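You operate a simulated robot arm through the tools that you are given. There is no shell and no other tool. Be economical: measure what you need, move in short steps, check, and stop when the job is done.

Carry out the task below with a simulated robot arm. There is one attempt and no reset: what you move stays moved.

## Task
Count the ice packs on the folding table, then put as many of the grey cells from the folding table on top of the blue flat pack.

Only the result counts: the job must be done as asked and must still hold three seconds after the hand-in. Knocking over, shifting, dropping, spilling or breaking anything else fails it.

## Robot
A 5-joint arm with a two-finger parallel gripper, fixed in place. Base frame: the origin is at the foot of the arm, x ahead of it, y to its left, z up; the work surface is at about z = 0. Units: m, rad, N and s.
With the tool pointing down near the work surface it reaches from about 0.26 to 0.6 m from the base axis. Its first joint turns from -1.152 to 1.152 rad. The tool tilts only in the upright plane through the base axis and itself; it spins freely about its own axis. Payload 1.57 kg.
Tool frame: the origin (TCP) lies between the finger pads and is the grasp point; the fingertips stand 0.03 m ahead of it; z points along the fingers, y is the line along which they close. The gripper opens to 0.08 m. The fingers are 0.017 m wide and 0.012 m thick; the gripper's body (0.04 by 0.082 m) begins 0.08 m behind the TCP.
Orientation is that of the tool frame in the base frame, as [roll, pitch, yaw] about the fixed x, y, z axes, in that order (R = Rz(yaw) Ry(pitch) Rx(roll)). With the fingers straight down and closing along the base's y, the tool's x points along the base's -x, its y along +y and its z along -z.

## Interface
- The arm moves only by the tool servo_tool. Its argument "increments" is a list of rows, each a list of 5 numbers: the closure, from 0 (fully open) to 1 (shut), then the shift along the tool's x, y, z in m, then the turn about the tool's z in rad. In form: [[grip, tx, ty, tz, yaw], ...]. A call has 1 to 10 rows; each row is the pose to reach, as a shift and turn from the pose commanded when the call began, along the tool's axes at that moment. Rows are played at 5 a second. More than 0.05 m and 0.15 rad between two rows, or a gripper value outside its range, and nothing of the call is played. Where a pose cannot be reached the arm comes as near as it can. A force on the tool above 40 N (or 10 N above the force at the start of the call, whichever is more), or a blocked arm, ends the call early, and 0.2 s more pass. The fingers move at their own pace (about 0.153 m/s each) and stop on an object; they squeeze with about 26 N. The grip force told is the motor's: it shows also when the fingers shut on nothing. Time passes only in rows, and 0.2 s behind the last, so rows that repeat a pose let the fingers close. It gives the time, the measured TCP pose, the force on the tool (base axes), the opening and the grip force at its end, in the units of the frame above (readings bear some noise), and new pictures: "views" is both (left out), scene, wrist or none.
- Cameras (640 x 400 px; columns grow to the right, rows downward): "scene" is fixed at [0.0311, 0.3916, 0.5383]; the picture's right is [-0.79, -0.61, 0.00], its down [-0.29, 0.37, -0.88] and it looks along [0.54, -0.70, -0.47] (base axes); focal length 331 px, centre (320, 200). "wrist" rides on the gripper at [0.072, -0.007, -0.122] in the tool frame; the picture's right is [0.09, 1.00, 0.00], its down [-0.84, 0.08, -0.54] and it looks along [-0.54, 0.05, 0.84] (tool axes); focal length 238 px, centre (320, 200). There is no depth. A picture from a camera that has moved, and an enlarged one, comes with that camera's place and axes in the base frame and with its lens. The place of the scene camera against the robot may be out by one fixed shift of up to 0.012 m in any direction.
- inspect(camera, box): a new picture of the part [left, top, right, bottom] of that camera's present view, enlarged. The clock stands still meanwhile.
- sign_off(): hands the job in; it is judged then, once.

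Go step by step. Nothing tells you positions but the pictures and the camera data: compare them with the known pose of the tool, close in by small moves and look again before you grip or let go. The budget is 90 turns and 170 pictures, counting those below and the enlarged ones. Unless the task says otherwise, let go and move clear before handing in, and close with one line.

The tools are called as a command line: name --pt "numbers of a row" for each row, then --argument value for the rest, lists and objects as JSON in quotes. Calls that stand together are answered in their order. servo_tool: Moves the arm, as the interface text tells. Its arguments: {"type":"object","properties":{"increments":{"type":"array"},"views":{"type":"string","enum":["both","scene","wrist","none"]}},"required":["increments"]} The other tools are called the same way: inspect (camera, box) takes an enlarged picture of a part of a camera's view; sign_off () hands the job in.

At the start:

```text
time: 0.0
ee_pos: [0.3058, -0.2652, 0.3079]
orientation: [3.141, -0.001, 3.141]
force: [0.0, 0.3, 0.2]
gripper_width: 0.0799
gripper_force: 0.0
```

scene: 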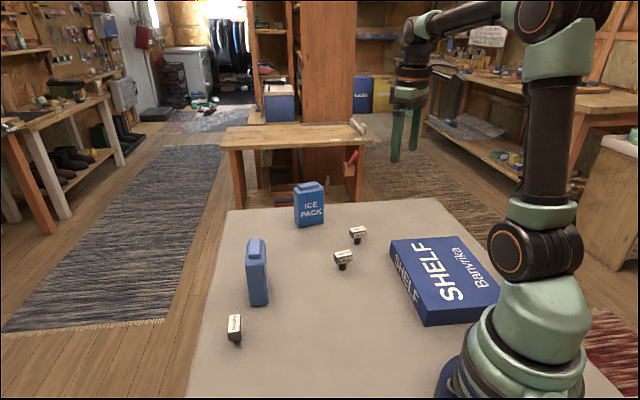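
wrist: 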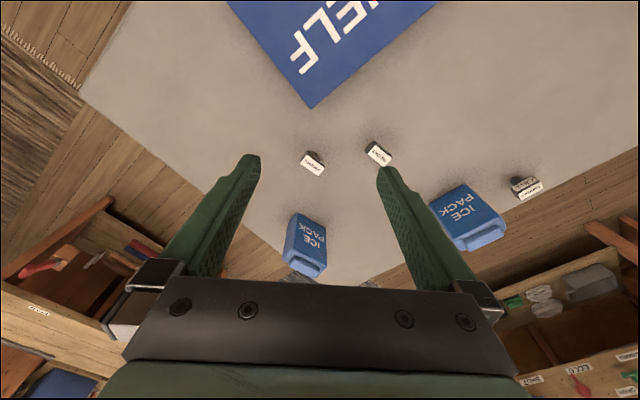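

I see two ice packs standing on the table, three small labelled items, and a flat blue "SHELF" box. I'll enlarge these to read them and check for hidden items.

inspect --camera "scene" --box '[210, 170, 380, 276]'

inspect --camera "scene" --box '[200, 270, 300, 350]'

inspect --camera "wrist" --box '[260, 120, 560, 290]'

inspect --camera "scene" --box '[370, 210, 520, 340]'

```text
3.76 times, centred on (295, 223) of scene
camera zoom: at [0.0311, 0.3916, 0.5383], right [-0.79, -0.61, 0.0], down [-0.29, 0.37, -0.88], along [0.54, -0.7, -0.47], focal length 1245 px, centre (414, 113)
```

zoom: 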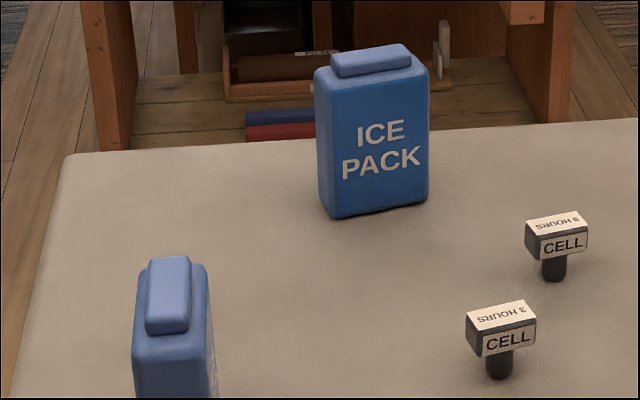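

```text
5.00 times, centred on (250, 310) of scene
camera zoom: at [0.0311, 0.3916, 0.5383], right [-0.79, -0.61, 0.0], down [-0.29, 0.37, -0.88], along [0.54, -0.7, -0.47], focal length 1654 px, centre (670, -350)
```

zoom: 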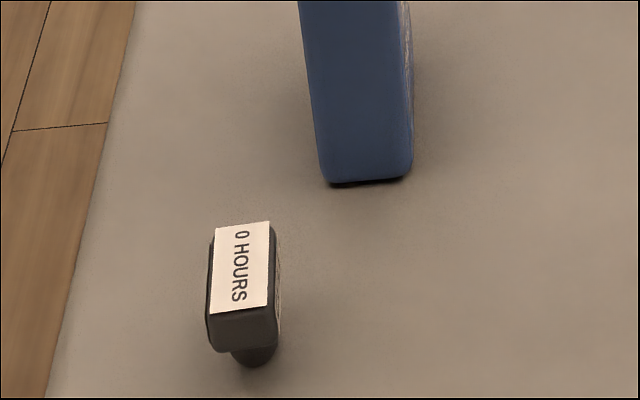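

```text
2.13 times, centred on (410, 205) of wrist
camera zoom: at [0.2339, -0.2723, 0.4307], right [-0.09, 1.0, 0.0], down [0.84, 0.08, 0.54], along [0.54, 0.05, -0.84], focal length 508 px, centre (128, 189)
```

zoom: 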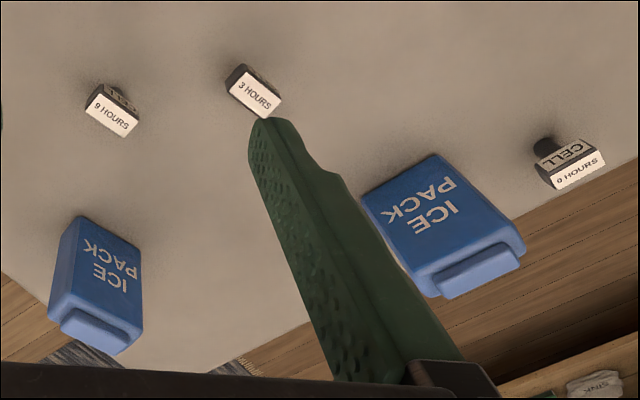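

```text
3.08 times, centred on (445, 275) of scene
camera zoom: at [0.0311, 0.3916, 0.5383], right [-0.79, -0.61, 0.0], down [-0.29, 0.37, -0.88], along [0.54, -0.7, -0.47], focal length 1018 px, centre (-65, -31)
```

zoom: 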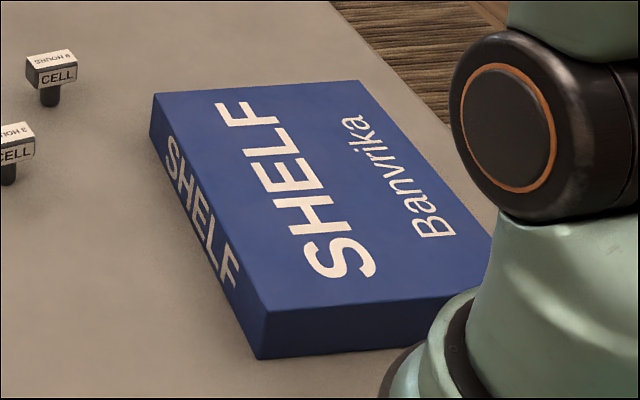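

There are two ice packs and three grey cells: A (3 h) at about (0.382,-0.155), B (9 h) at about (0.410,-0.270) and C at about (0.42,0.145). The flat pack's top is at z≈0.042. I'll move above cell A with the fingers turned across its narrow side.

servo_tool --pt "0 -0.0095 0.01375 0.0175 -0.144" --pt "0 -0.019 0.0275 0.035 -0.288" --pt "0 -0.0285 0.04125 0.0525 -0.432" --pt "0 -0.038 0.055 0.07 -0.576" --pt "0 -0.0475 0.06875 0.0875 -0.72" --pt "0 -0.057 0.0825 0.105 -0.864" --pt "0 -0.0665 0.09625 0.1225 -1.008" --pt "0 -0.076 0.11 0.14 -1.15" --pt "0 -0.076 0.11 0.14 -1.15"

```text
time: 2.0
ee_pos: [0.3813, -0.1545, 0.1688]
orientation: [3.141, 0.0, -1.989]
force: [0.5, -0.1, 0.6]
gripper_width: 0.0802
gripper_force: 0.0
camera wrist: at [0.3593, -0.2232, 0.291], right [-0.95, 0.32, 0.0], down [0.27, 0.8, 0.54], along [0.17, 0.51, -0.84], focal length 238 px, centre (320, 200)
```

scene: 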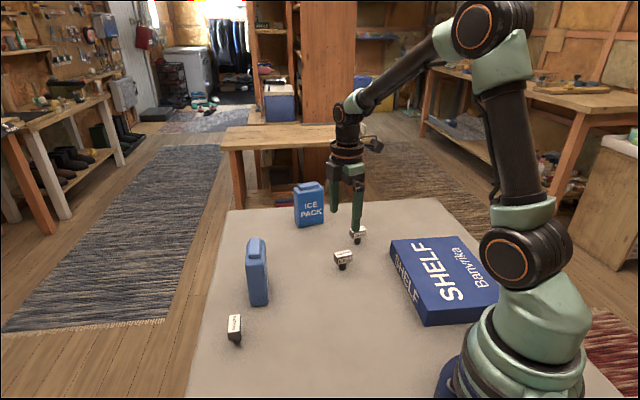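
wrist: 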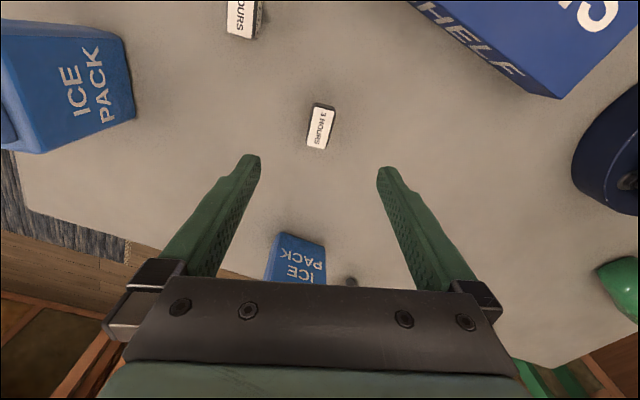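

I'm above cell A and its long axis looks about 9° off from my finger alignment. I'll enlarge it, and also check the green thing at the right edge.

inspect --camera "wrist" --box '[280, 85, 360, 165]'

inspect --camera "wrist" --box '[480, 60, 640, 400]'

```text
5.00 times, centred on (320, 125) of wrist
camera zoom: at [0.3593, -0.2232, 0.291], right [-0.95, 0.32, 0.0], down [0.27, 0.8, 0.54], along [0.17, 0.51, -0.84], focal length 1192 px, centre (320, 575)
```

zoom: 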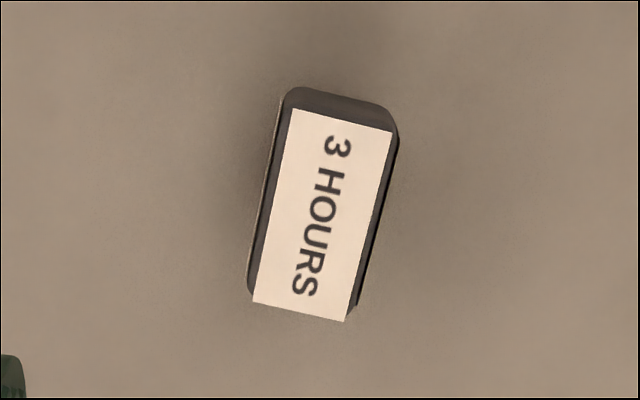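

```text
1.18 times, centred on (560, 230) of wrist
camera zoom: at [0.3593, -0.2232, 0.291], right [-0.95, 0.32, 0.0], down [0.27, 0.8, 0.54], along [0.17, 0.51, -0.84], focal length 280 px, centre (38, 165)
```

zoom: 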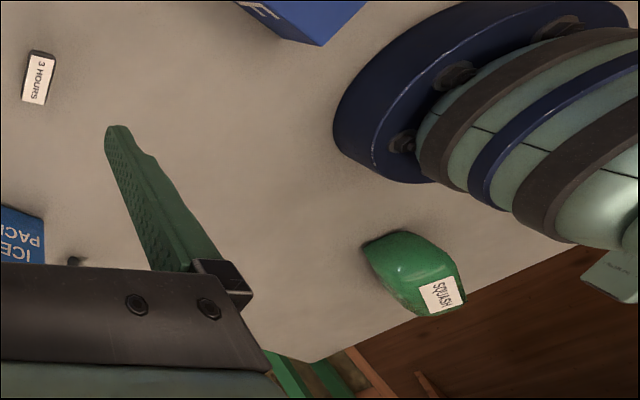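

The green thing is a squash, not an ice pack; I'll check the area behind the flat pack later. Now I'll align and go down onto cell A.

servo_tool --pt "0 0.0027 -0.001 0.03 0.115" --pt "0 0.0027 -0.001 0.06 0.115" --pt "0 0.0027 -0.001 0.085 0.115" --pt "0 0.0027 -0.001 0.105 0.115" --pt "0 0.0027 -0.001 0.105 0.115"

```text
time: 3.2
ee_pos: [0.3812, -0.1579, 0.0619]
orientation: [-3.141, -0.001, -2.107]
force: [0.4, 0.1, 0.4]
gripper_width: 0.0802
gripper_force: 0.0
camera wrist: at [0.3507, -0.2236, 0.1855], right [-0.9, 0.43, 0.0], down [0.36, 0.76, 0.54], along [0.23, 0.49, -0.84], focal length 238 px, centre (320, 200)
```

scene: 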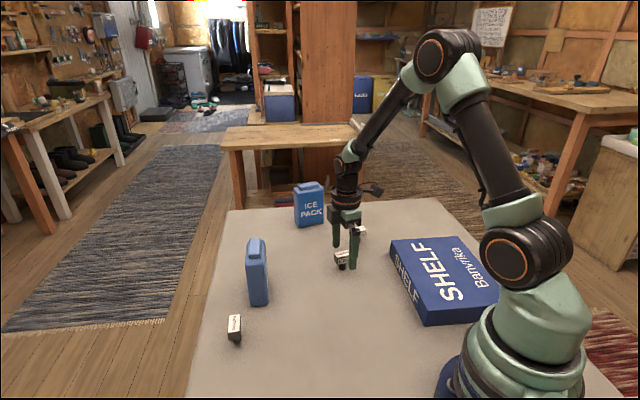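
wrist: 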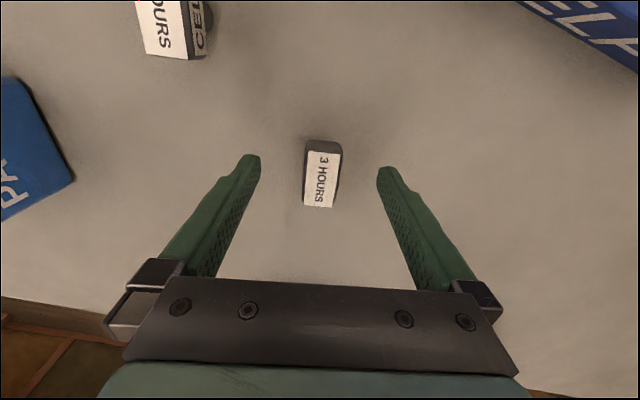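

The cell is centred between the fingers and aligned. I'll go down the rest and close.

servo_tool --pt "0 0 0 0.013 0" --pt "0 0 0 0.025 0" --pt "0 0 0 0.025 0" --pt "0.4 0 0 0.025 0" --pt "0.6 0 0 0.025 0" --pt "0.8 0 0 0.025 0" --pt "1 0 0 0.025 0" --pt "1 0 0 0.025 0"

```text
time: 5.0
ee_pos: [0.3809, -0.1579, 0.0372]
orientation: [-3.141, 0.0, -2.109]
force: [-0.4, -0.3, 0.0]
gripper_width: 0.0233
gripper_force: 26.0
camera wrist: at [0.3505, -0.2235, 0.1604], right [-0.9, 0.43, 0.0], down [0.36, 0.76, 0.54], along [0.23, 0.49, -0.84], focal length 238 px, centre (320, 200)
```

scene: 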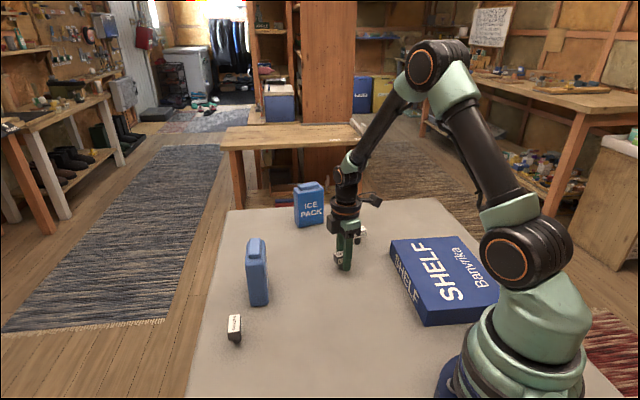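
wrist: 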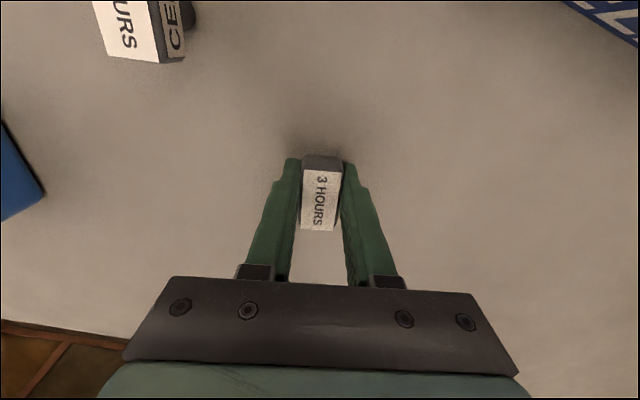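

Cell A is held (opening 0.023). I'll lift it straight up, then carry it towards the far part of the flat pack.

servo_tool --pt "1 0 0 -0.03 0" --pt "1 0 0 -0.07 0" --pt "1 0 0 -0.11 0" --pt "1 0.045 0.011 -0.11 0.05" --pt "1 0.09 0.022 -0.11 0.1" --pt "1 0.135 0.033 -0.11 0.15" --pt "1 0.18 0.044 -0.11 0.2" --pt "1 0.22 0.053 -0.11 0.25" --pt "1 0.2365 0.0569 -0.11 0.26" --pt "1 0.2365 0.0569 -0.11 0.26"

```text
time: 7.2
ee_pos: [0.2111, -0.3321, 0.1475]
orientation: [-3.14, 0.0, -2.367]
force: [0.8, 0.1, 0.7]
gripper_width: 0.0232
gripper_force: 26.0
camera wrist: at [0.164, -0.3875, 0.2706], right [-0.76, 0.65, 0.0], down [0.54, 0.64, 0.54], along [0.35, 0.41, -0.84], focal length 238 px, centre (320, 200)
```

scene: 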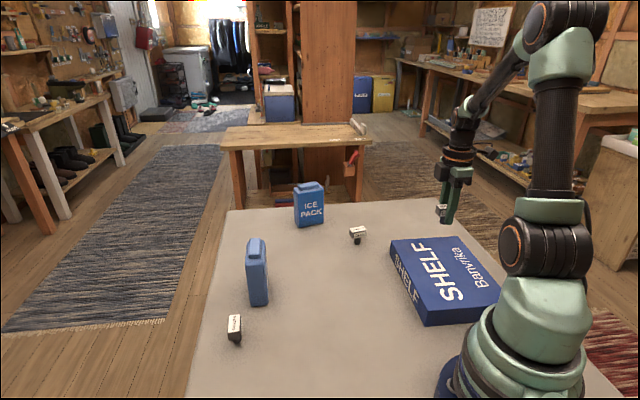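
wrist: 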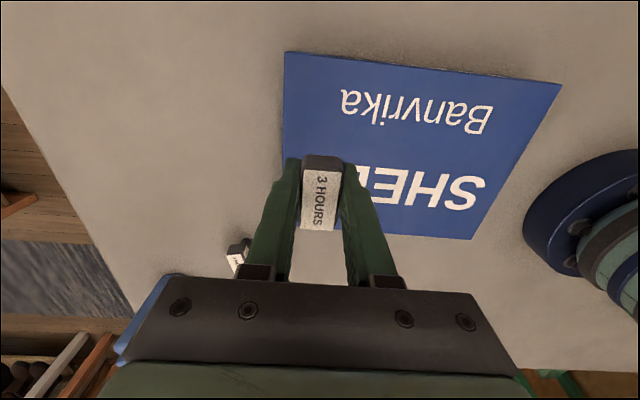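

I'm over the flat pack with all corners matching my estimates. Before lowering, I'll look past the picture edges for hidden items.

inspect --camera "wrist" --box '[0, 0, 640, 40]'

inspect --camera "wrist" --box '[580, 0, 640, 400]'

servo_tool --pt "1 0 0 0.025 0" --pt "1 0 0 0.05 0" --pt "1 0 0 0.062 0" --pt "1 0 0 0.062 0"

```text
1.00 times, centred on (320, 20) of wrist
camera zoom: at [0.164, -0.3875, 0.2706], right [-0.76, 0.65, 0.0], down [0.54, 0.64, 0.54], along [0.35, 0.41, -0.84], focal length 238 px, centre (320, 380)
```

zoom: 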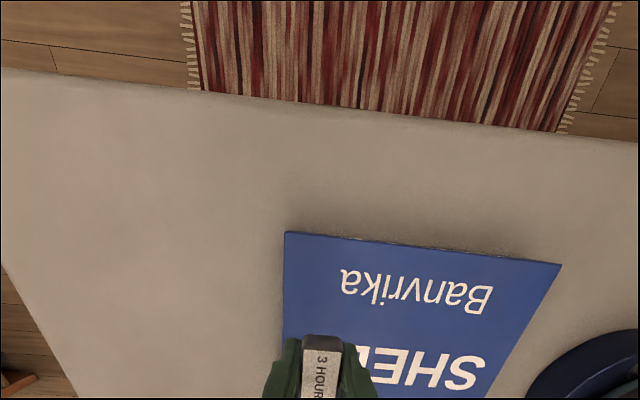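

```text
1.00 times, centred on (610, 200) of wrist
camera zoom: at [0.164, -0.3875, 0.2706], right [-0.76, 0.65, 0.0], down [0.54, 0.64, 0.54], along [0.35, 0.41, -0.84], focal length 238 px, centre (30, 200)
```

zoom: 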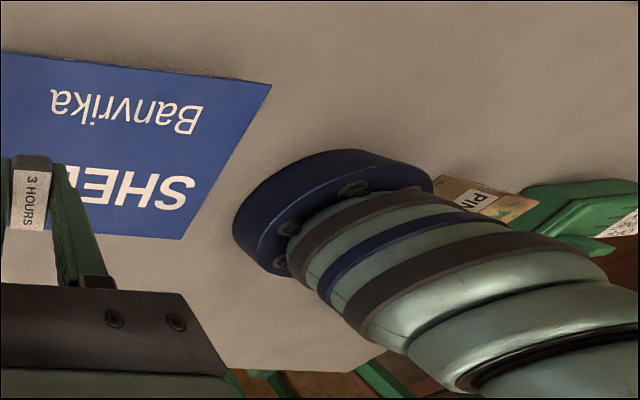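

```text
time: 8.2
ee_pos: [0.2119, -0.332, 0.086]
orientation: [3.141, 0.0, -2.369]
force: [-0.2, 0.1, -0.5]
gripper_width: 0.023
gripper_force: 25.9
camera wrist: at [0.1646, -0.3875, 0.2083], right [-0.76, 0.65, 0.0], down [0.54, 0.64, 0.54], along [0.35, 0.41, -0.84], focal length 238 px, centre (320, 200)
```

scene: 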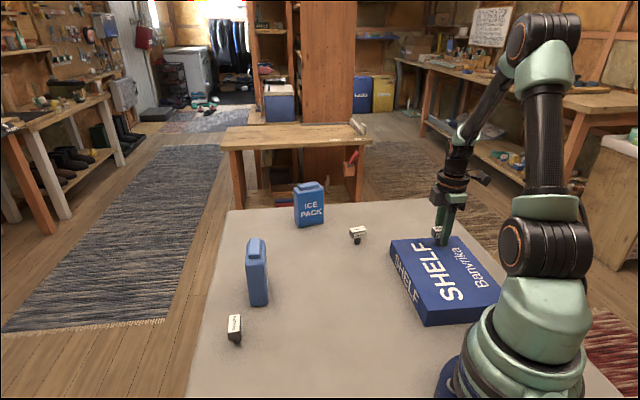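
wrist: 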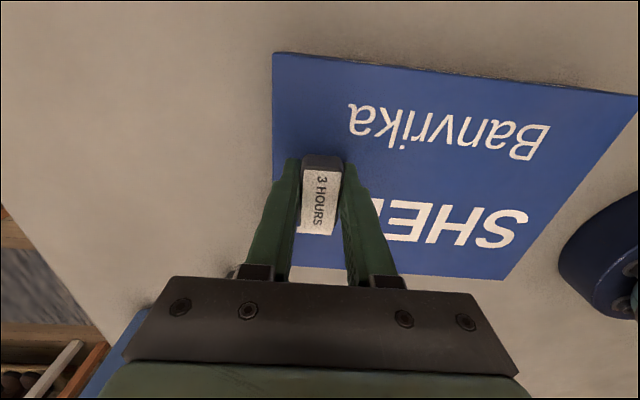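

The area behind the pack is empty. Cell A's foot should be about 7 mm above the pack's top, so I'll lower gently and watch the force.

servo_tool --pt "1 0 0 0.003 0" --pt "1 0 0 0.005 0" --pt "1 0 0 0.005 0" --views "none"

inspect --camera "scene" --box '[400, 190, 500, 260]'

```text
time: 9.0
ee_pos: [0.2124, -0.3326, 0.0827]
orientation: [-3.139, -0.001, -2.368]
force: [-5.2, 3.8, 21.0]
gripper_width: 0.0235
gripper_force: 26.4
```

```text
5.71 times, centred on (450, 225) of scene
camera zoom: at [0.0311, 0.3916, 0.5382], right [-0.79, -0.61, 0.0], down [-0.29, 0.37, -0.88], along [0.54, -0.7, -0.47], focal length 1890 px, centre (-423, 57)
```

zoom: 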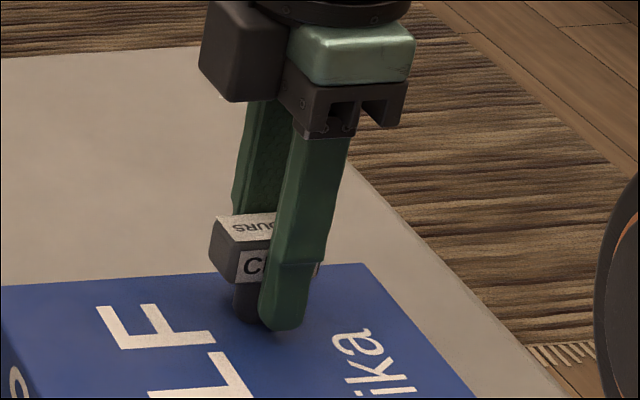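

Contact is made (21 N up). I'll ease off about 2 mm, then open gently and look.

servo_tool --pt "1 0 0 -0.0018 0" --pt "1 0 0 -0.0018 0" --pt "0.68 0 0 -0.0018 0" --pt "0.6 0 0 -0.0018 0" --pt "0.5 0 0 -0.0018 0" --pt "0.4 0 0 -0.0018 0"

```text
time: 10.4
ee_pos: [0.2117, -0.3323, 0.0829]
orientation: [-3.14, -0.001, -2.367]
force: [0.8, 0.8, 0.0]
gripper_width: 0.0481
gripper_force: 0.0
camera wrist: at [0.1651, -0.3876, 0.2056], right [-0.76, 0.65, 0.0], down [0.54, 0.64, 0.54], along [0.35, 0.41, -0.84], focal length 238 px, centre (320, 200)
```

scene: 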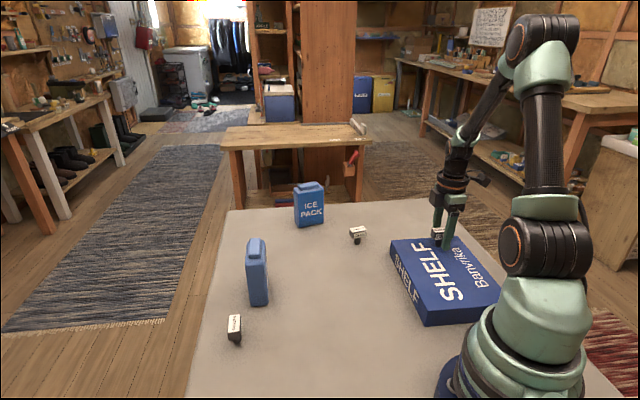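
wrist: 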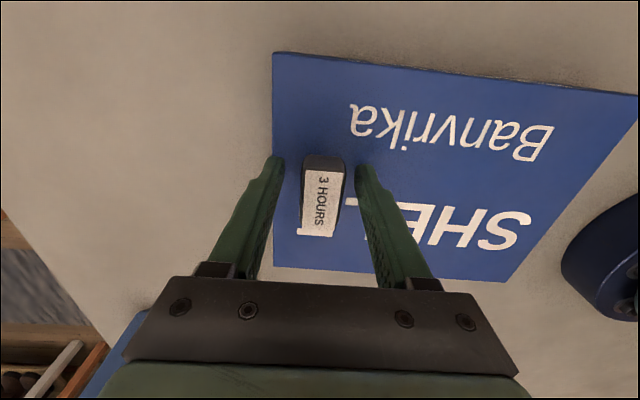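

Cell A stands freely on the pack. I'll rise straight up and move over cell B.

servo_tool --pt "0.4 0 0 -0.03 0" --pt "0.3 0 0 -0.065 0" --pt "0 -0.03 -0.015 -0.082 0" --pt "0 -0.07 -0.035 -0.082 0" --pt "0 -0.11 -0.056 -0.082 0" --pt "0 -0.15 -0.076 -0.082 0" --pt "0 -0.1848 -0.0943 -0.082 0" --pt "0 -0.1848 -0.0943 -0.082 0"

inspect --camera "wrist" --box '[260, 85, 380, 165]'

```text
time: 12.2
ee_pos: [0.4107, -0.2701, 0.1642]
orientation: [-3.14, 0.0, -2.367]
force: [-0.1, 0.5, 1.8]
gripper_width: 0.08
gripper_force: 0.1
camera wrist: at [0.3647, -0.3257, 0.2866], right [-0.76, 0.65, 0.0], down [0.54, 0.64, 0.54], along [0.35, 0.41, -0.84], focal length 238 px, centre (320, 200)
```

scene: 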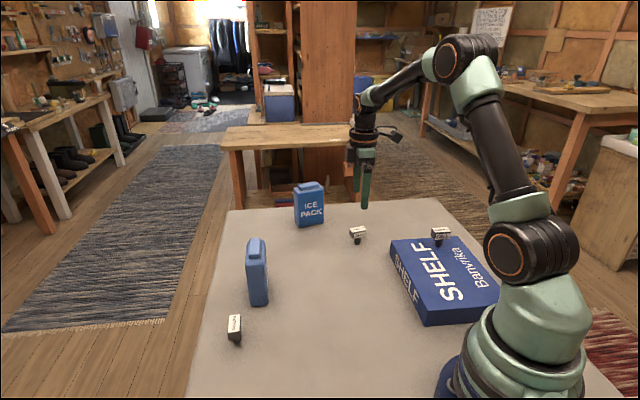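
wrist: 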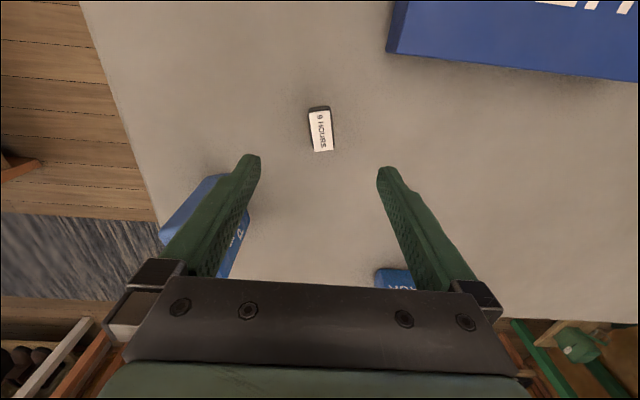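

```text
5.00 times, centred on (320, 125) of wrist
camera zoom: at [0.3647, -0.3257, 0.2866], right [-0.76, 0.65, 0.0], down [0.54, 0.64, 0.54], along [0.35, 0.41, -0.84], focal length 1192 px, centre (320, 575)
```

zoom: 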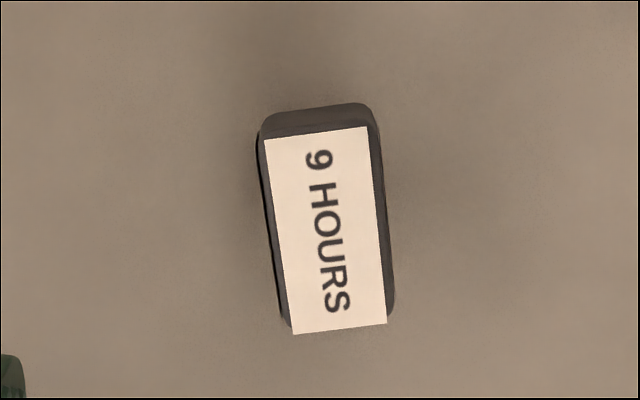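

Cell B sits right under the TCP, with its axis about 0.2 rad off. I'll turn and go part of the way down.

servo_tool --pt "0 0 0 0.03 -0.1" --pt "0 0 0 0.06 -0.2" --pt "0 0 0 0.085 -0.2" --pt "0 0 0 0.1 -0.2" --pt "0 0 0 0.1 -0.2"

inspect --camera "wrist" --box '[240, 125, 400, 225]'

```text
time: 13.4
ee_pos: [0.4094, -0.2705, 0.066]
orientation: [-3.14, 0.0, -2.168]
force: [-0.2, 0.4, -0.4]
gripper_width: 0.08
gripper_force: 0.2
camera wrist: at [0.3756, -0.334, 0.1873], right [-0.88, 0.48, 0.0], down [0.41, 0.74, 0.54], along [0.26, 0.47, -0.84], focal length 238 px, centre (320, 200)
```

scene: 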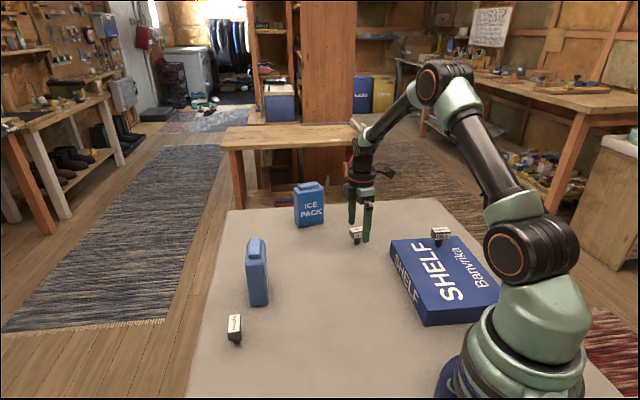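
wrist: 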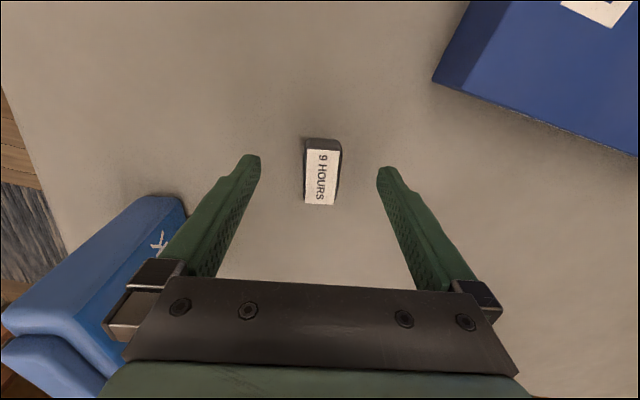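

```text
4.00 times, centred on (320, 175) of wrist
camera zoom: at [0.3756, -0.334, 0.1873], right [-0.88, 0.48, 0.0], down [0.41, 0.74, 0.54], along [0.26, 0.47, -0.84], focal length 953 px, centre (320, 300)
```

zoom: 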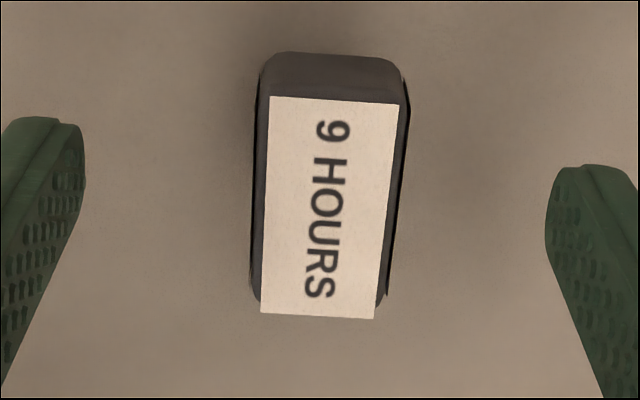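

Cell B is centred and aligned the same way A was. I'll go down, close, and lift.

servo_tool --pt "0 0 0 0.015 0" --pt "0 0 0 0.028 0" --pt "0 0 0 0.0285 0" --pt "0.4 0 0 0.0285 0" --pt "0.6 0 0 0.0285 0" --pt "0.8 0 0 0.0285 0" --pt "1 0 0 0.0285 0" --pt "1 0 0 0.0285 0" --views "wrist"

```text
time: 15.2
ee_pos: [0.4097, -0.2708, 0.0367]
orientation: [-3.141, 0.001, -2.168]
force: [0.2, 0.2, 0.1]
gripper_width: 0.0231
gripper_force: 26.0
camera wrist: at [0.3755, -0.334, 0.1591], right [-0.88, 0.48, 0.0], down [0.41, 0.74, 0.54], along [0.26, 0.47, -0.84], focal length 238 px, centre (320, 200)
```

wrist: 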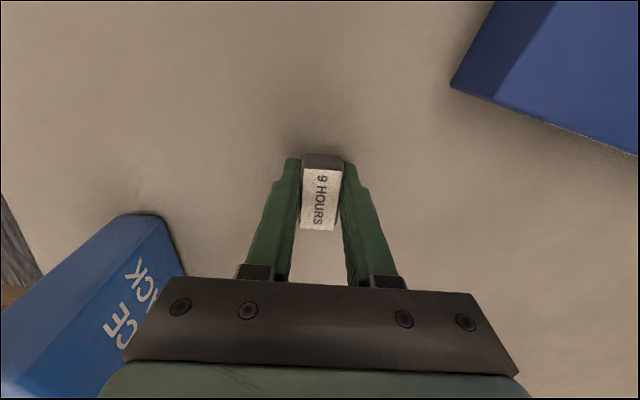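

Cell B is held. I'll lift it and carry it over the near part of the flat pack, clear of A.

servo_tool --pt "1 0 0 -0.03 0" --pt "1 0 0 -0.07 0" --pt "1 0 0 -0.115 0" --pt "1 0.023 0.0315 -0.115 0.05" --pt "1 0.046 0.063 -0.115 0.1" --pt "1 0.069 0.0945 -0.115 0.15" --pt "1 0.0918 0.1259 -0.115 0.2" --pt "1 0.0918 0.1259 -0.115 0.2" --pt "1 0.0918 0.1259 -0.095 0.2" --pt "1 0.0918 0.1259 -0.095 0.2"

```text
time: 17.4
ee_pos: [0.2536, -0.2766, 0.1308]
orientation: [-3.14, 0.0, -2.367]
force: [1.4, 0.0, -1.5]
gripper_width: 0.023
gripper_force: 25.9
camera wrist: at [0.2071, -0.3314, 0.2537], right [-0.76, 0.65, 0.0], down [0.54, 0.64, 0.54], along [0.35, 0.41, -0.84], focal length 238 px, centre (320, 200)
```

scene: 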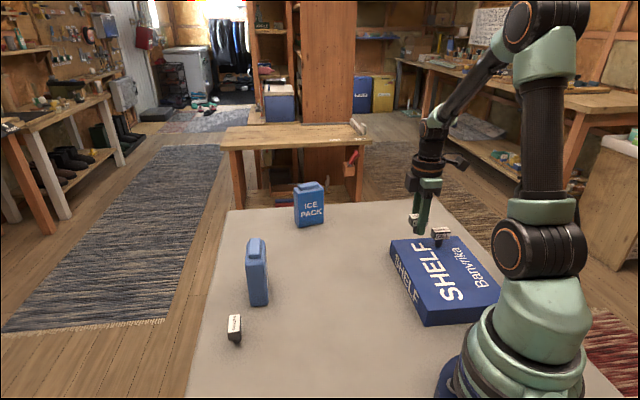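
wrist: 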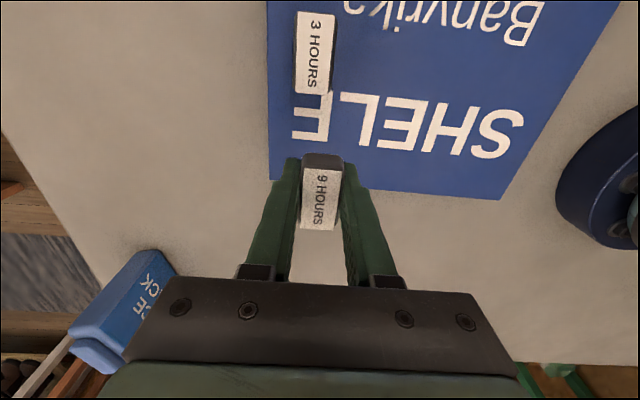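

B is about 45 mm inside the near edge and clear of A. I'll lower it to just above contact.

servo_tool --pt "1 0 0 0.02 0" --pt "1 0 0 0.036 0" --pt "1 0 0 0.044 0" --pt "1 0 0 0.0465 0" --pt "1 0 0 0.0465 0"

inspect --camera "scene" --box '[380, 190, 480, 260]'

```text
time: 18.6
ee_pos: [0.2549, -0.2756, 0.0852]
orientation: [3.141, -0.001, -2.366]
force: [-0.2, -0.1, -0.2]
gripper_width: 0.0233
gripper_force: 26.2
camera wrist: at [0.2075, -0.3312, 0.2077], right [-0.76, 0.65, 0.0], down [0.54, 0.64, 0.54], along [0.35, 0.41, -0.84], focal length 238 px, centre (320, 200)
```

scene: 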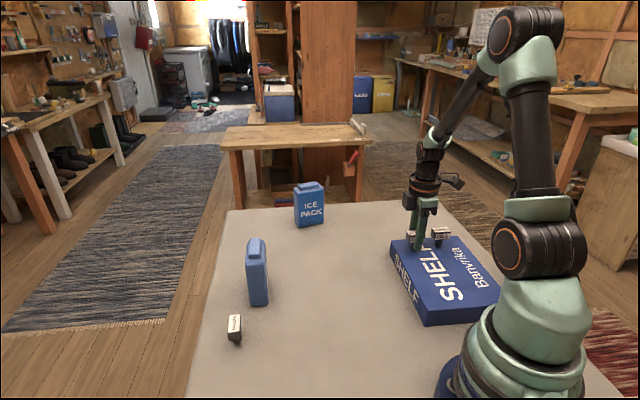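
wrist: 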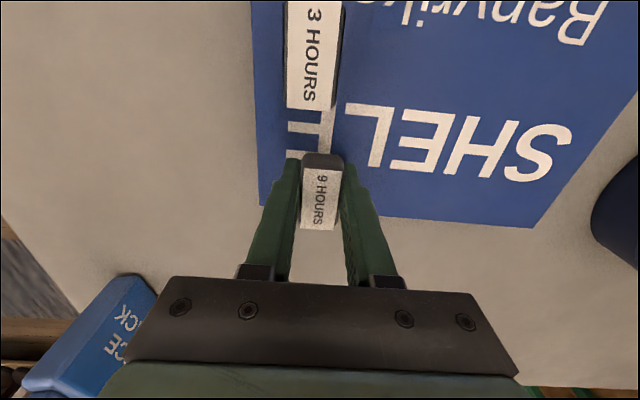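

```text
5.71 times, centred on (430, 225) of scene
camera zoom: at [0.0311, 0.3916, 0.5383], right [-0.79, -0.61, 0.0], down [-0.29, 0.37, -0.88], along [0.54, -0.7, -0.47], focal length 1890 px, centre (-309, 57)
```

zoom: 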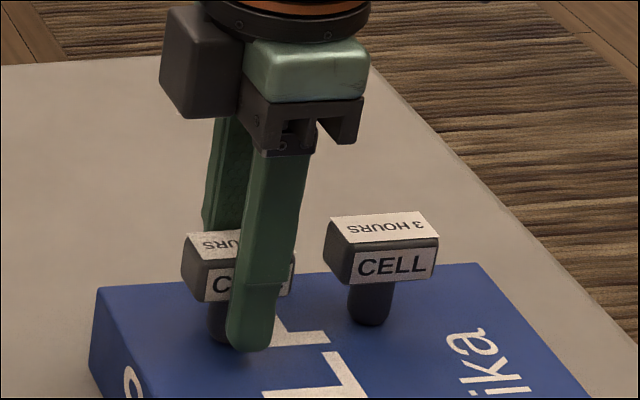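

B is just above the surface and clear of A. I'll go down the last 2 mm and check for contact.

servo_tool --pt "1 0 0 0.0015 0" --pt "1 0 0 0.0022 0" --pt "1 0 0 0.0022 0" --views "none"

```text
time: 19.4
ee_pos: [0.2543, -0.2765, 0.0819]
orientation: [-3.141, 0.001, -2.366]
force: [0.8, -0.2, -0.1]
gripper_width: 0.0231
gripper_force: 26.1
```

servo_tool --pt "1 0 0 0.001 0" --pt "1 0 0 0.0012 0" --pt "1 0 0 0.0012 0" --views "none"

```text
time: 20.2
ee_pos: [0.2539, -0.2761, 0.0822]
orientation: [-3.142, -0.001, -2.365]
force: [0.2, 1.1, -0.7]
gripper_width: 0.023
gripper_force: 26.2
```

There's still no contact, so I'll go another millimetre.

servo_tool --pt "1 0 0 0.0008 0" --pt "1 0 0 0.0012 0" --pt "1 0 0 0.0012 0" --views "none"

```text
time: 21.0
ee_pos: [0.2534, -0.2757, 0.0803]
orientation: [-3.14, 0.001, -2.366]
force: [-4.4, 1.5, 16.9]
gripper_width: 0.0231
gripper_force: 26.1
```

Contact is made (17 N). I'll back off about 1 mm and open gently.

servo_tool --pt "1 0 0 -0.0008 0" --pt "1 0 0 -0.0008 0" --pt "0.68 0 0 -0.0008 0" --pt "0.6 0 0 -0.0008 0" --pt "0.5 0 0 -0.0008 0" --pt "0.4 0 0 -0.0008 0"

```text
time: 22.4
ee_pos: [0.2543, -0.2757, 0.0818]
orientation: [-3.14, -0.001, -2.367]
force: [0.0, -1.1, 0.3]
gripper_width: 0.0478
gripper_force: 0.0
camera wrist: at [0.2076, -0.3312, 0.204], right [-0.76, 0.65, 0.0], down [0.54, 0.64, 0.54], along [0.35, 0.41, -0.84], focal length 238 px, centre (320, 200)
```

scene: 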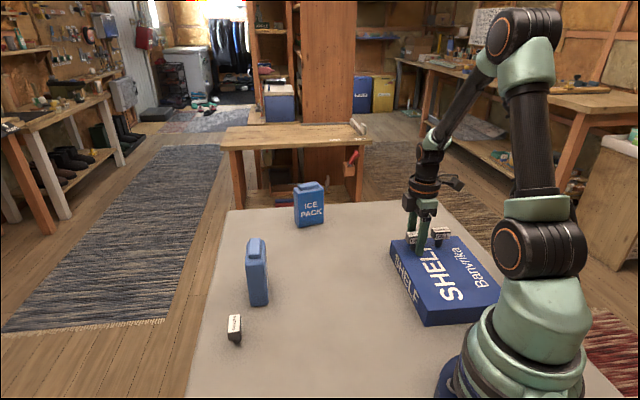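
wrist: 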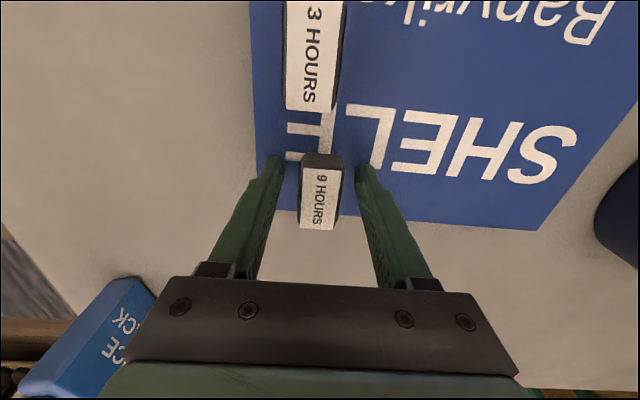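

Both cells stand freely on the pack. I'll rise clear and turn the wrist camera backwards to check behind the arm's foot for any ice pack hidden so far.

servo_tool --pt "0.4 0 0 -0.03 0" --pt "0.4 0 0 -0.07 0" --pt "0.4 0 0 -0.115 -0.14" --pt "0.4 0 0 -0.16 -0.28" --pt "0.4 -0.03 0.016 -0.18 -0.42" --pt "0.4 -0.07 0.036 -0.18 -0.56" --pt "0.4 -0.11 0.056 -0.18 -0.7" --pt "0.4 -0.15 0.076 -0.18 -0.84" --pt "0.4 -0.19 0.096 -0.18 -0.98" --pt "0.4 -0.2125 0.108 -0.18 -1.12" --views "none"

servo_tool --pt "0 0 0 0 -0.14" --pt "0 0 0 0 -0.28" --pt "0 0 0 0 -0.42" --pt "0 0 0 0 -0.56" --pt "0 0 0 0 -0.7" --pt "0 0 0 0 -0.84" --pt "0 0 0 0 -0.98" --pt "0 0 0 0 -1.12" --pt "0 0 0 0 -1.24"

inspect --camera "wrist" --box '[0, 0, 640, 40]'

inspect --camera "scene" --box '[380, 200, 480, 270]'

```text
time: 24.6
ee_pos: [0.3292, -0.0494, 0.2609]
orientation: [-3.141, -0.001, -1.245]
force: [-0.5, 0.0, 0.6]
gripper_width: 0.0483
gripper_force: 0.0
```

```text
time: 26.6
ee_pos: [0.3282, 0.0373, 0.2622]
orientation: [3.141, 0.0, -0.017]
force: [0.7, -0.3, 0.6]
gripper_width: 0.08
gripper_force: 0.2
out of reach, approached as far as the arm can: row 7, 8, 9
camera wrist: at [0.4002, 0.0421, 0.3846], right [0.07, -1.0, 0.0], down [-0.84, -0.06, 0.54], along [-0.54, -0.04, -0.84], focal length 238 px, centre (320, 200)
```

scene: 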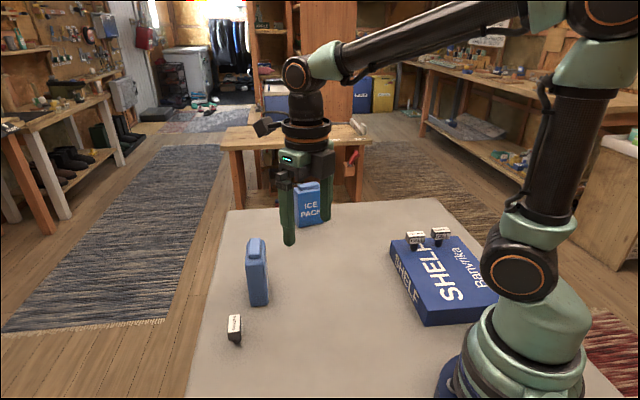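
wrist: 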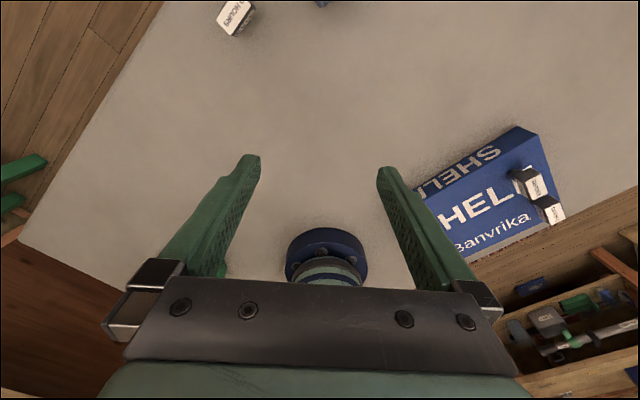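

```text
1.00 times, centred on (320, 20) of wrist
camera zoom: at [0.4002, 0.0421, 0.3846], right [0.07, -1.0, 0.0], down [-0.84, -0.06, 0.54], along [-0.54, -0.04, -0.84], focal length 238 px, centre (320, 380)
```

zoom: 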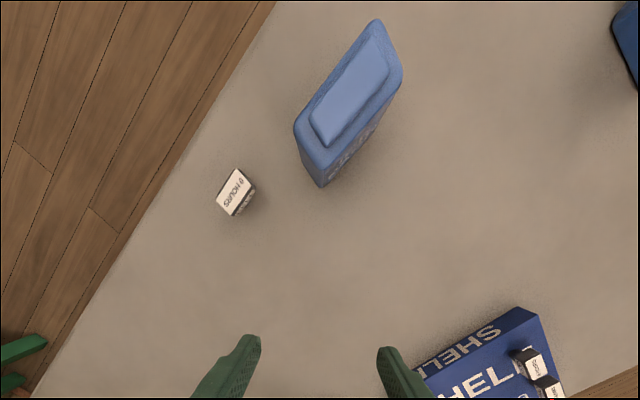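

```text
5.71 times, centred on (430, 235) of scene
camera zoom: at [0.0311, 0.3915, 0.5383], right [-0.79, -0.61, 0.0], down [-0.29, 0.37, -0.88], along [0.54, -0.7, -0.47], focal length 1890 px, centre (-309, 0)
```

zoom: 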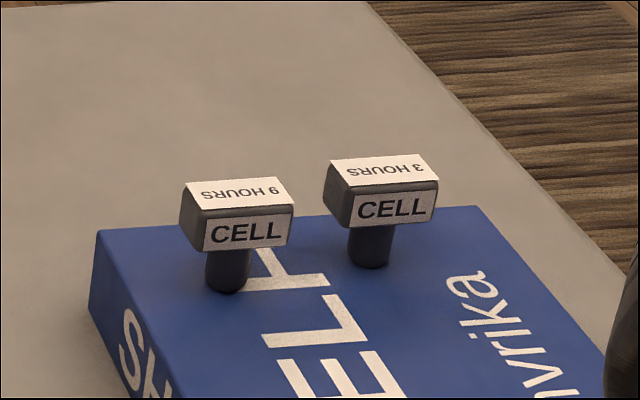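

Both cells stand upright on the pack. I'll check the last blind area behind the foot with the scene camera, using wider boxes.

inspect --camera "scene" --box '[620, 0, 640, 400]'

inspect --camera "scene" --box '[0, 380, 640, 400]'

```text
1.00 times, centred on (630, 200) of scene
camera zoom: at [0.0311, 0.3915, 0.5383], right [-0.79, -0.61, 0.0], down [-0.29, 0.37, -0.88], along [0.54, -0.7, -0.47], focal length 331 px, centre (10, 200)
```

zoom: 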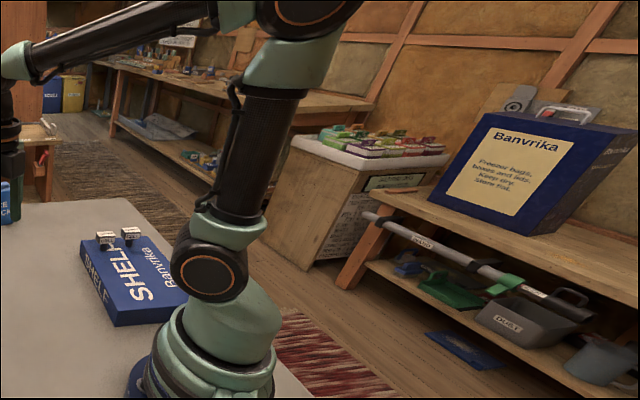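

```text
1.00 times, centred on (320, 390) of scene
camera zoom: at [0.0311, 0.3915, 0.5383], right [-0.79, -0.61, 0.0], down [-0.29, 0.37, -0.88], along [0.54, -0.7, -0.47], focal length 331 px, centre (320, 10)
```

zoom: 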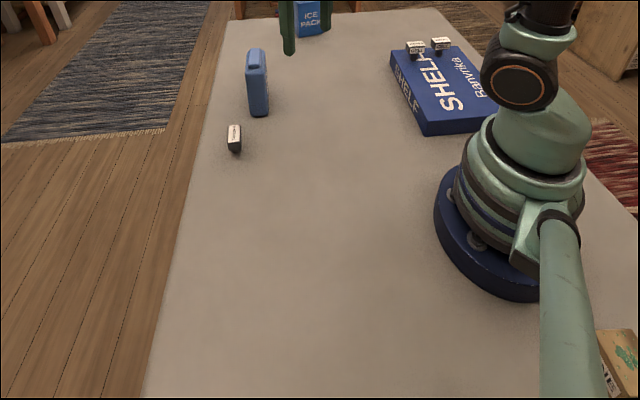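

There are no further ice packs on the table: two packs, and two cells stand on the flat pack with the gripper clear. I'm handing in.

sign_off

```text
The job is handed in.
```

I counted two ice packs on the folding table and placed two grey cells (3 h and 9 h) upright on the blue flat pack. The third cell stays where it was, and the job is handed in.
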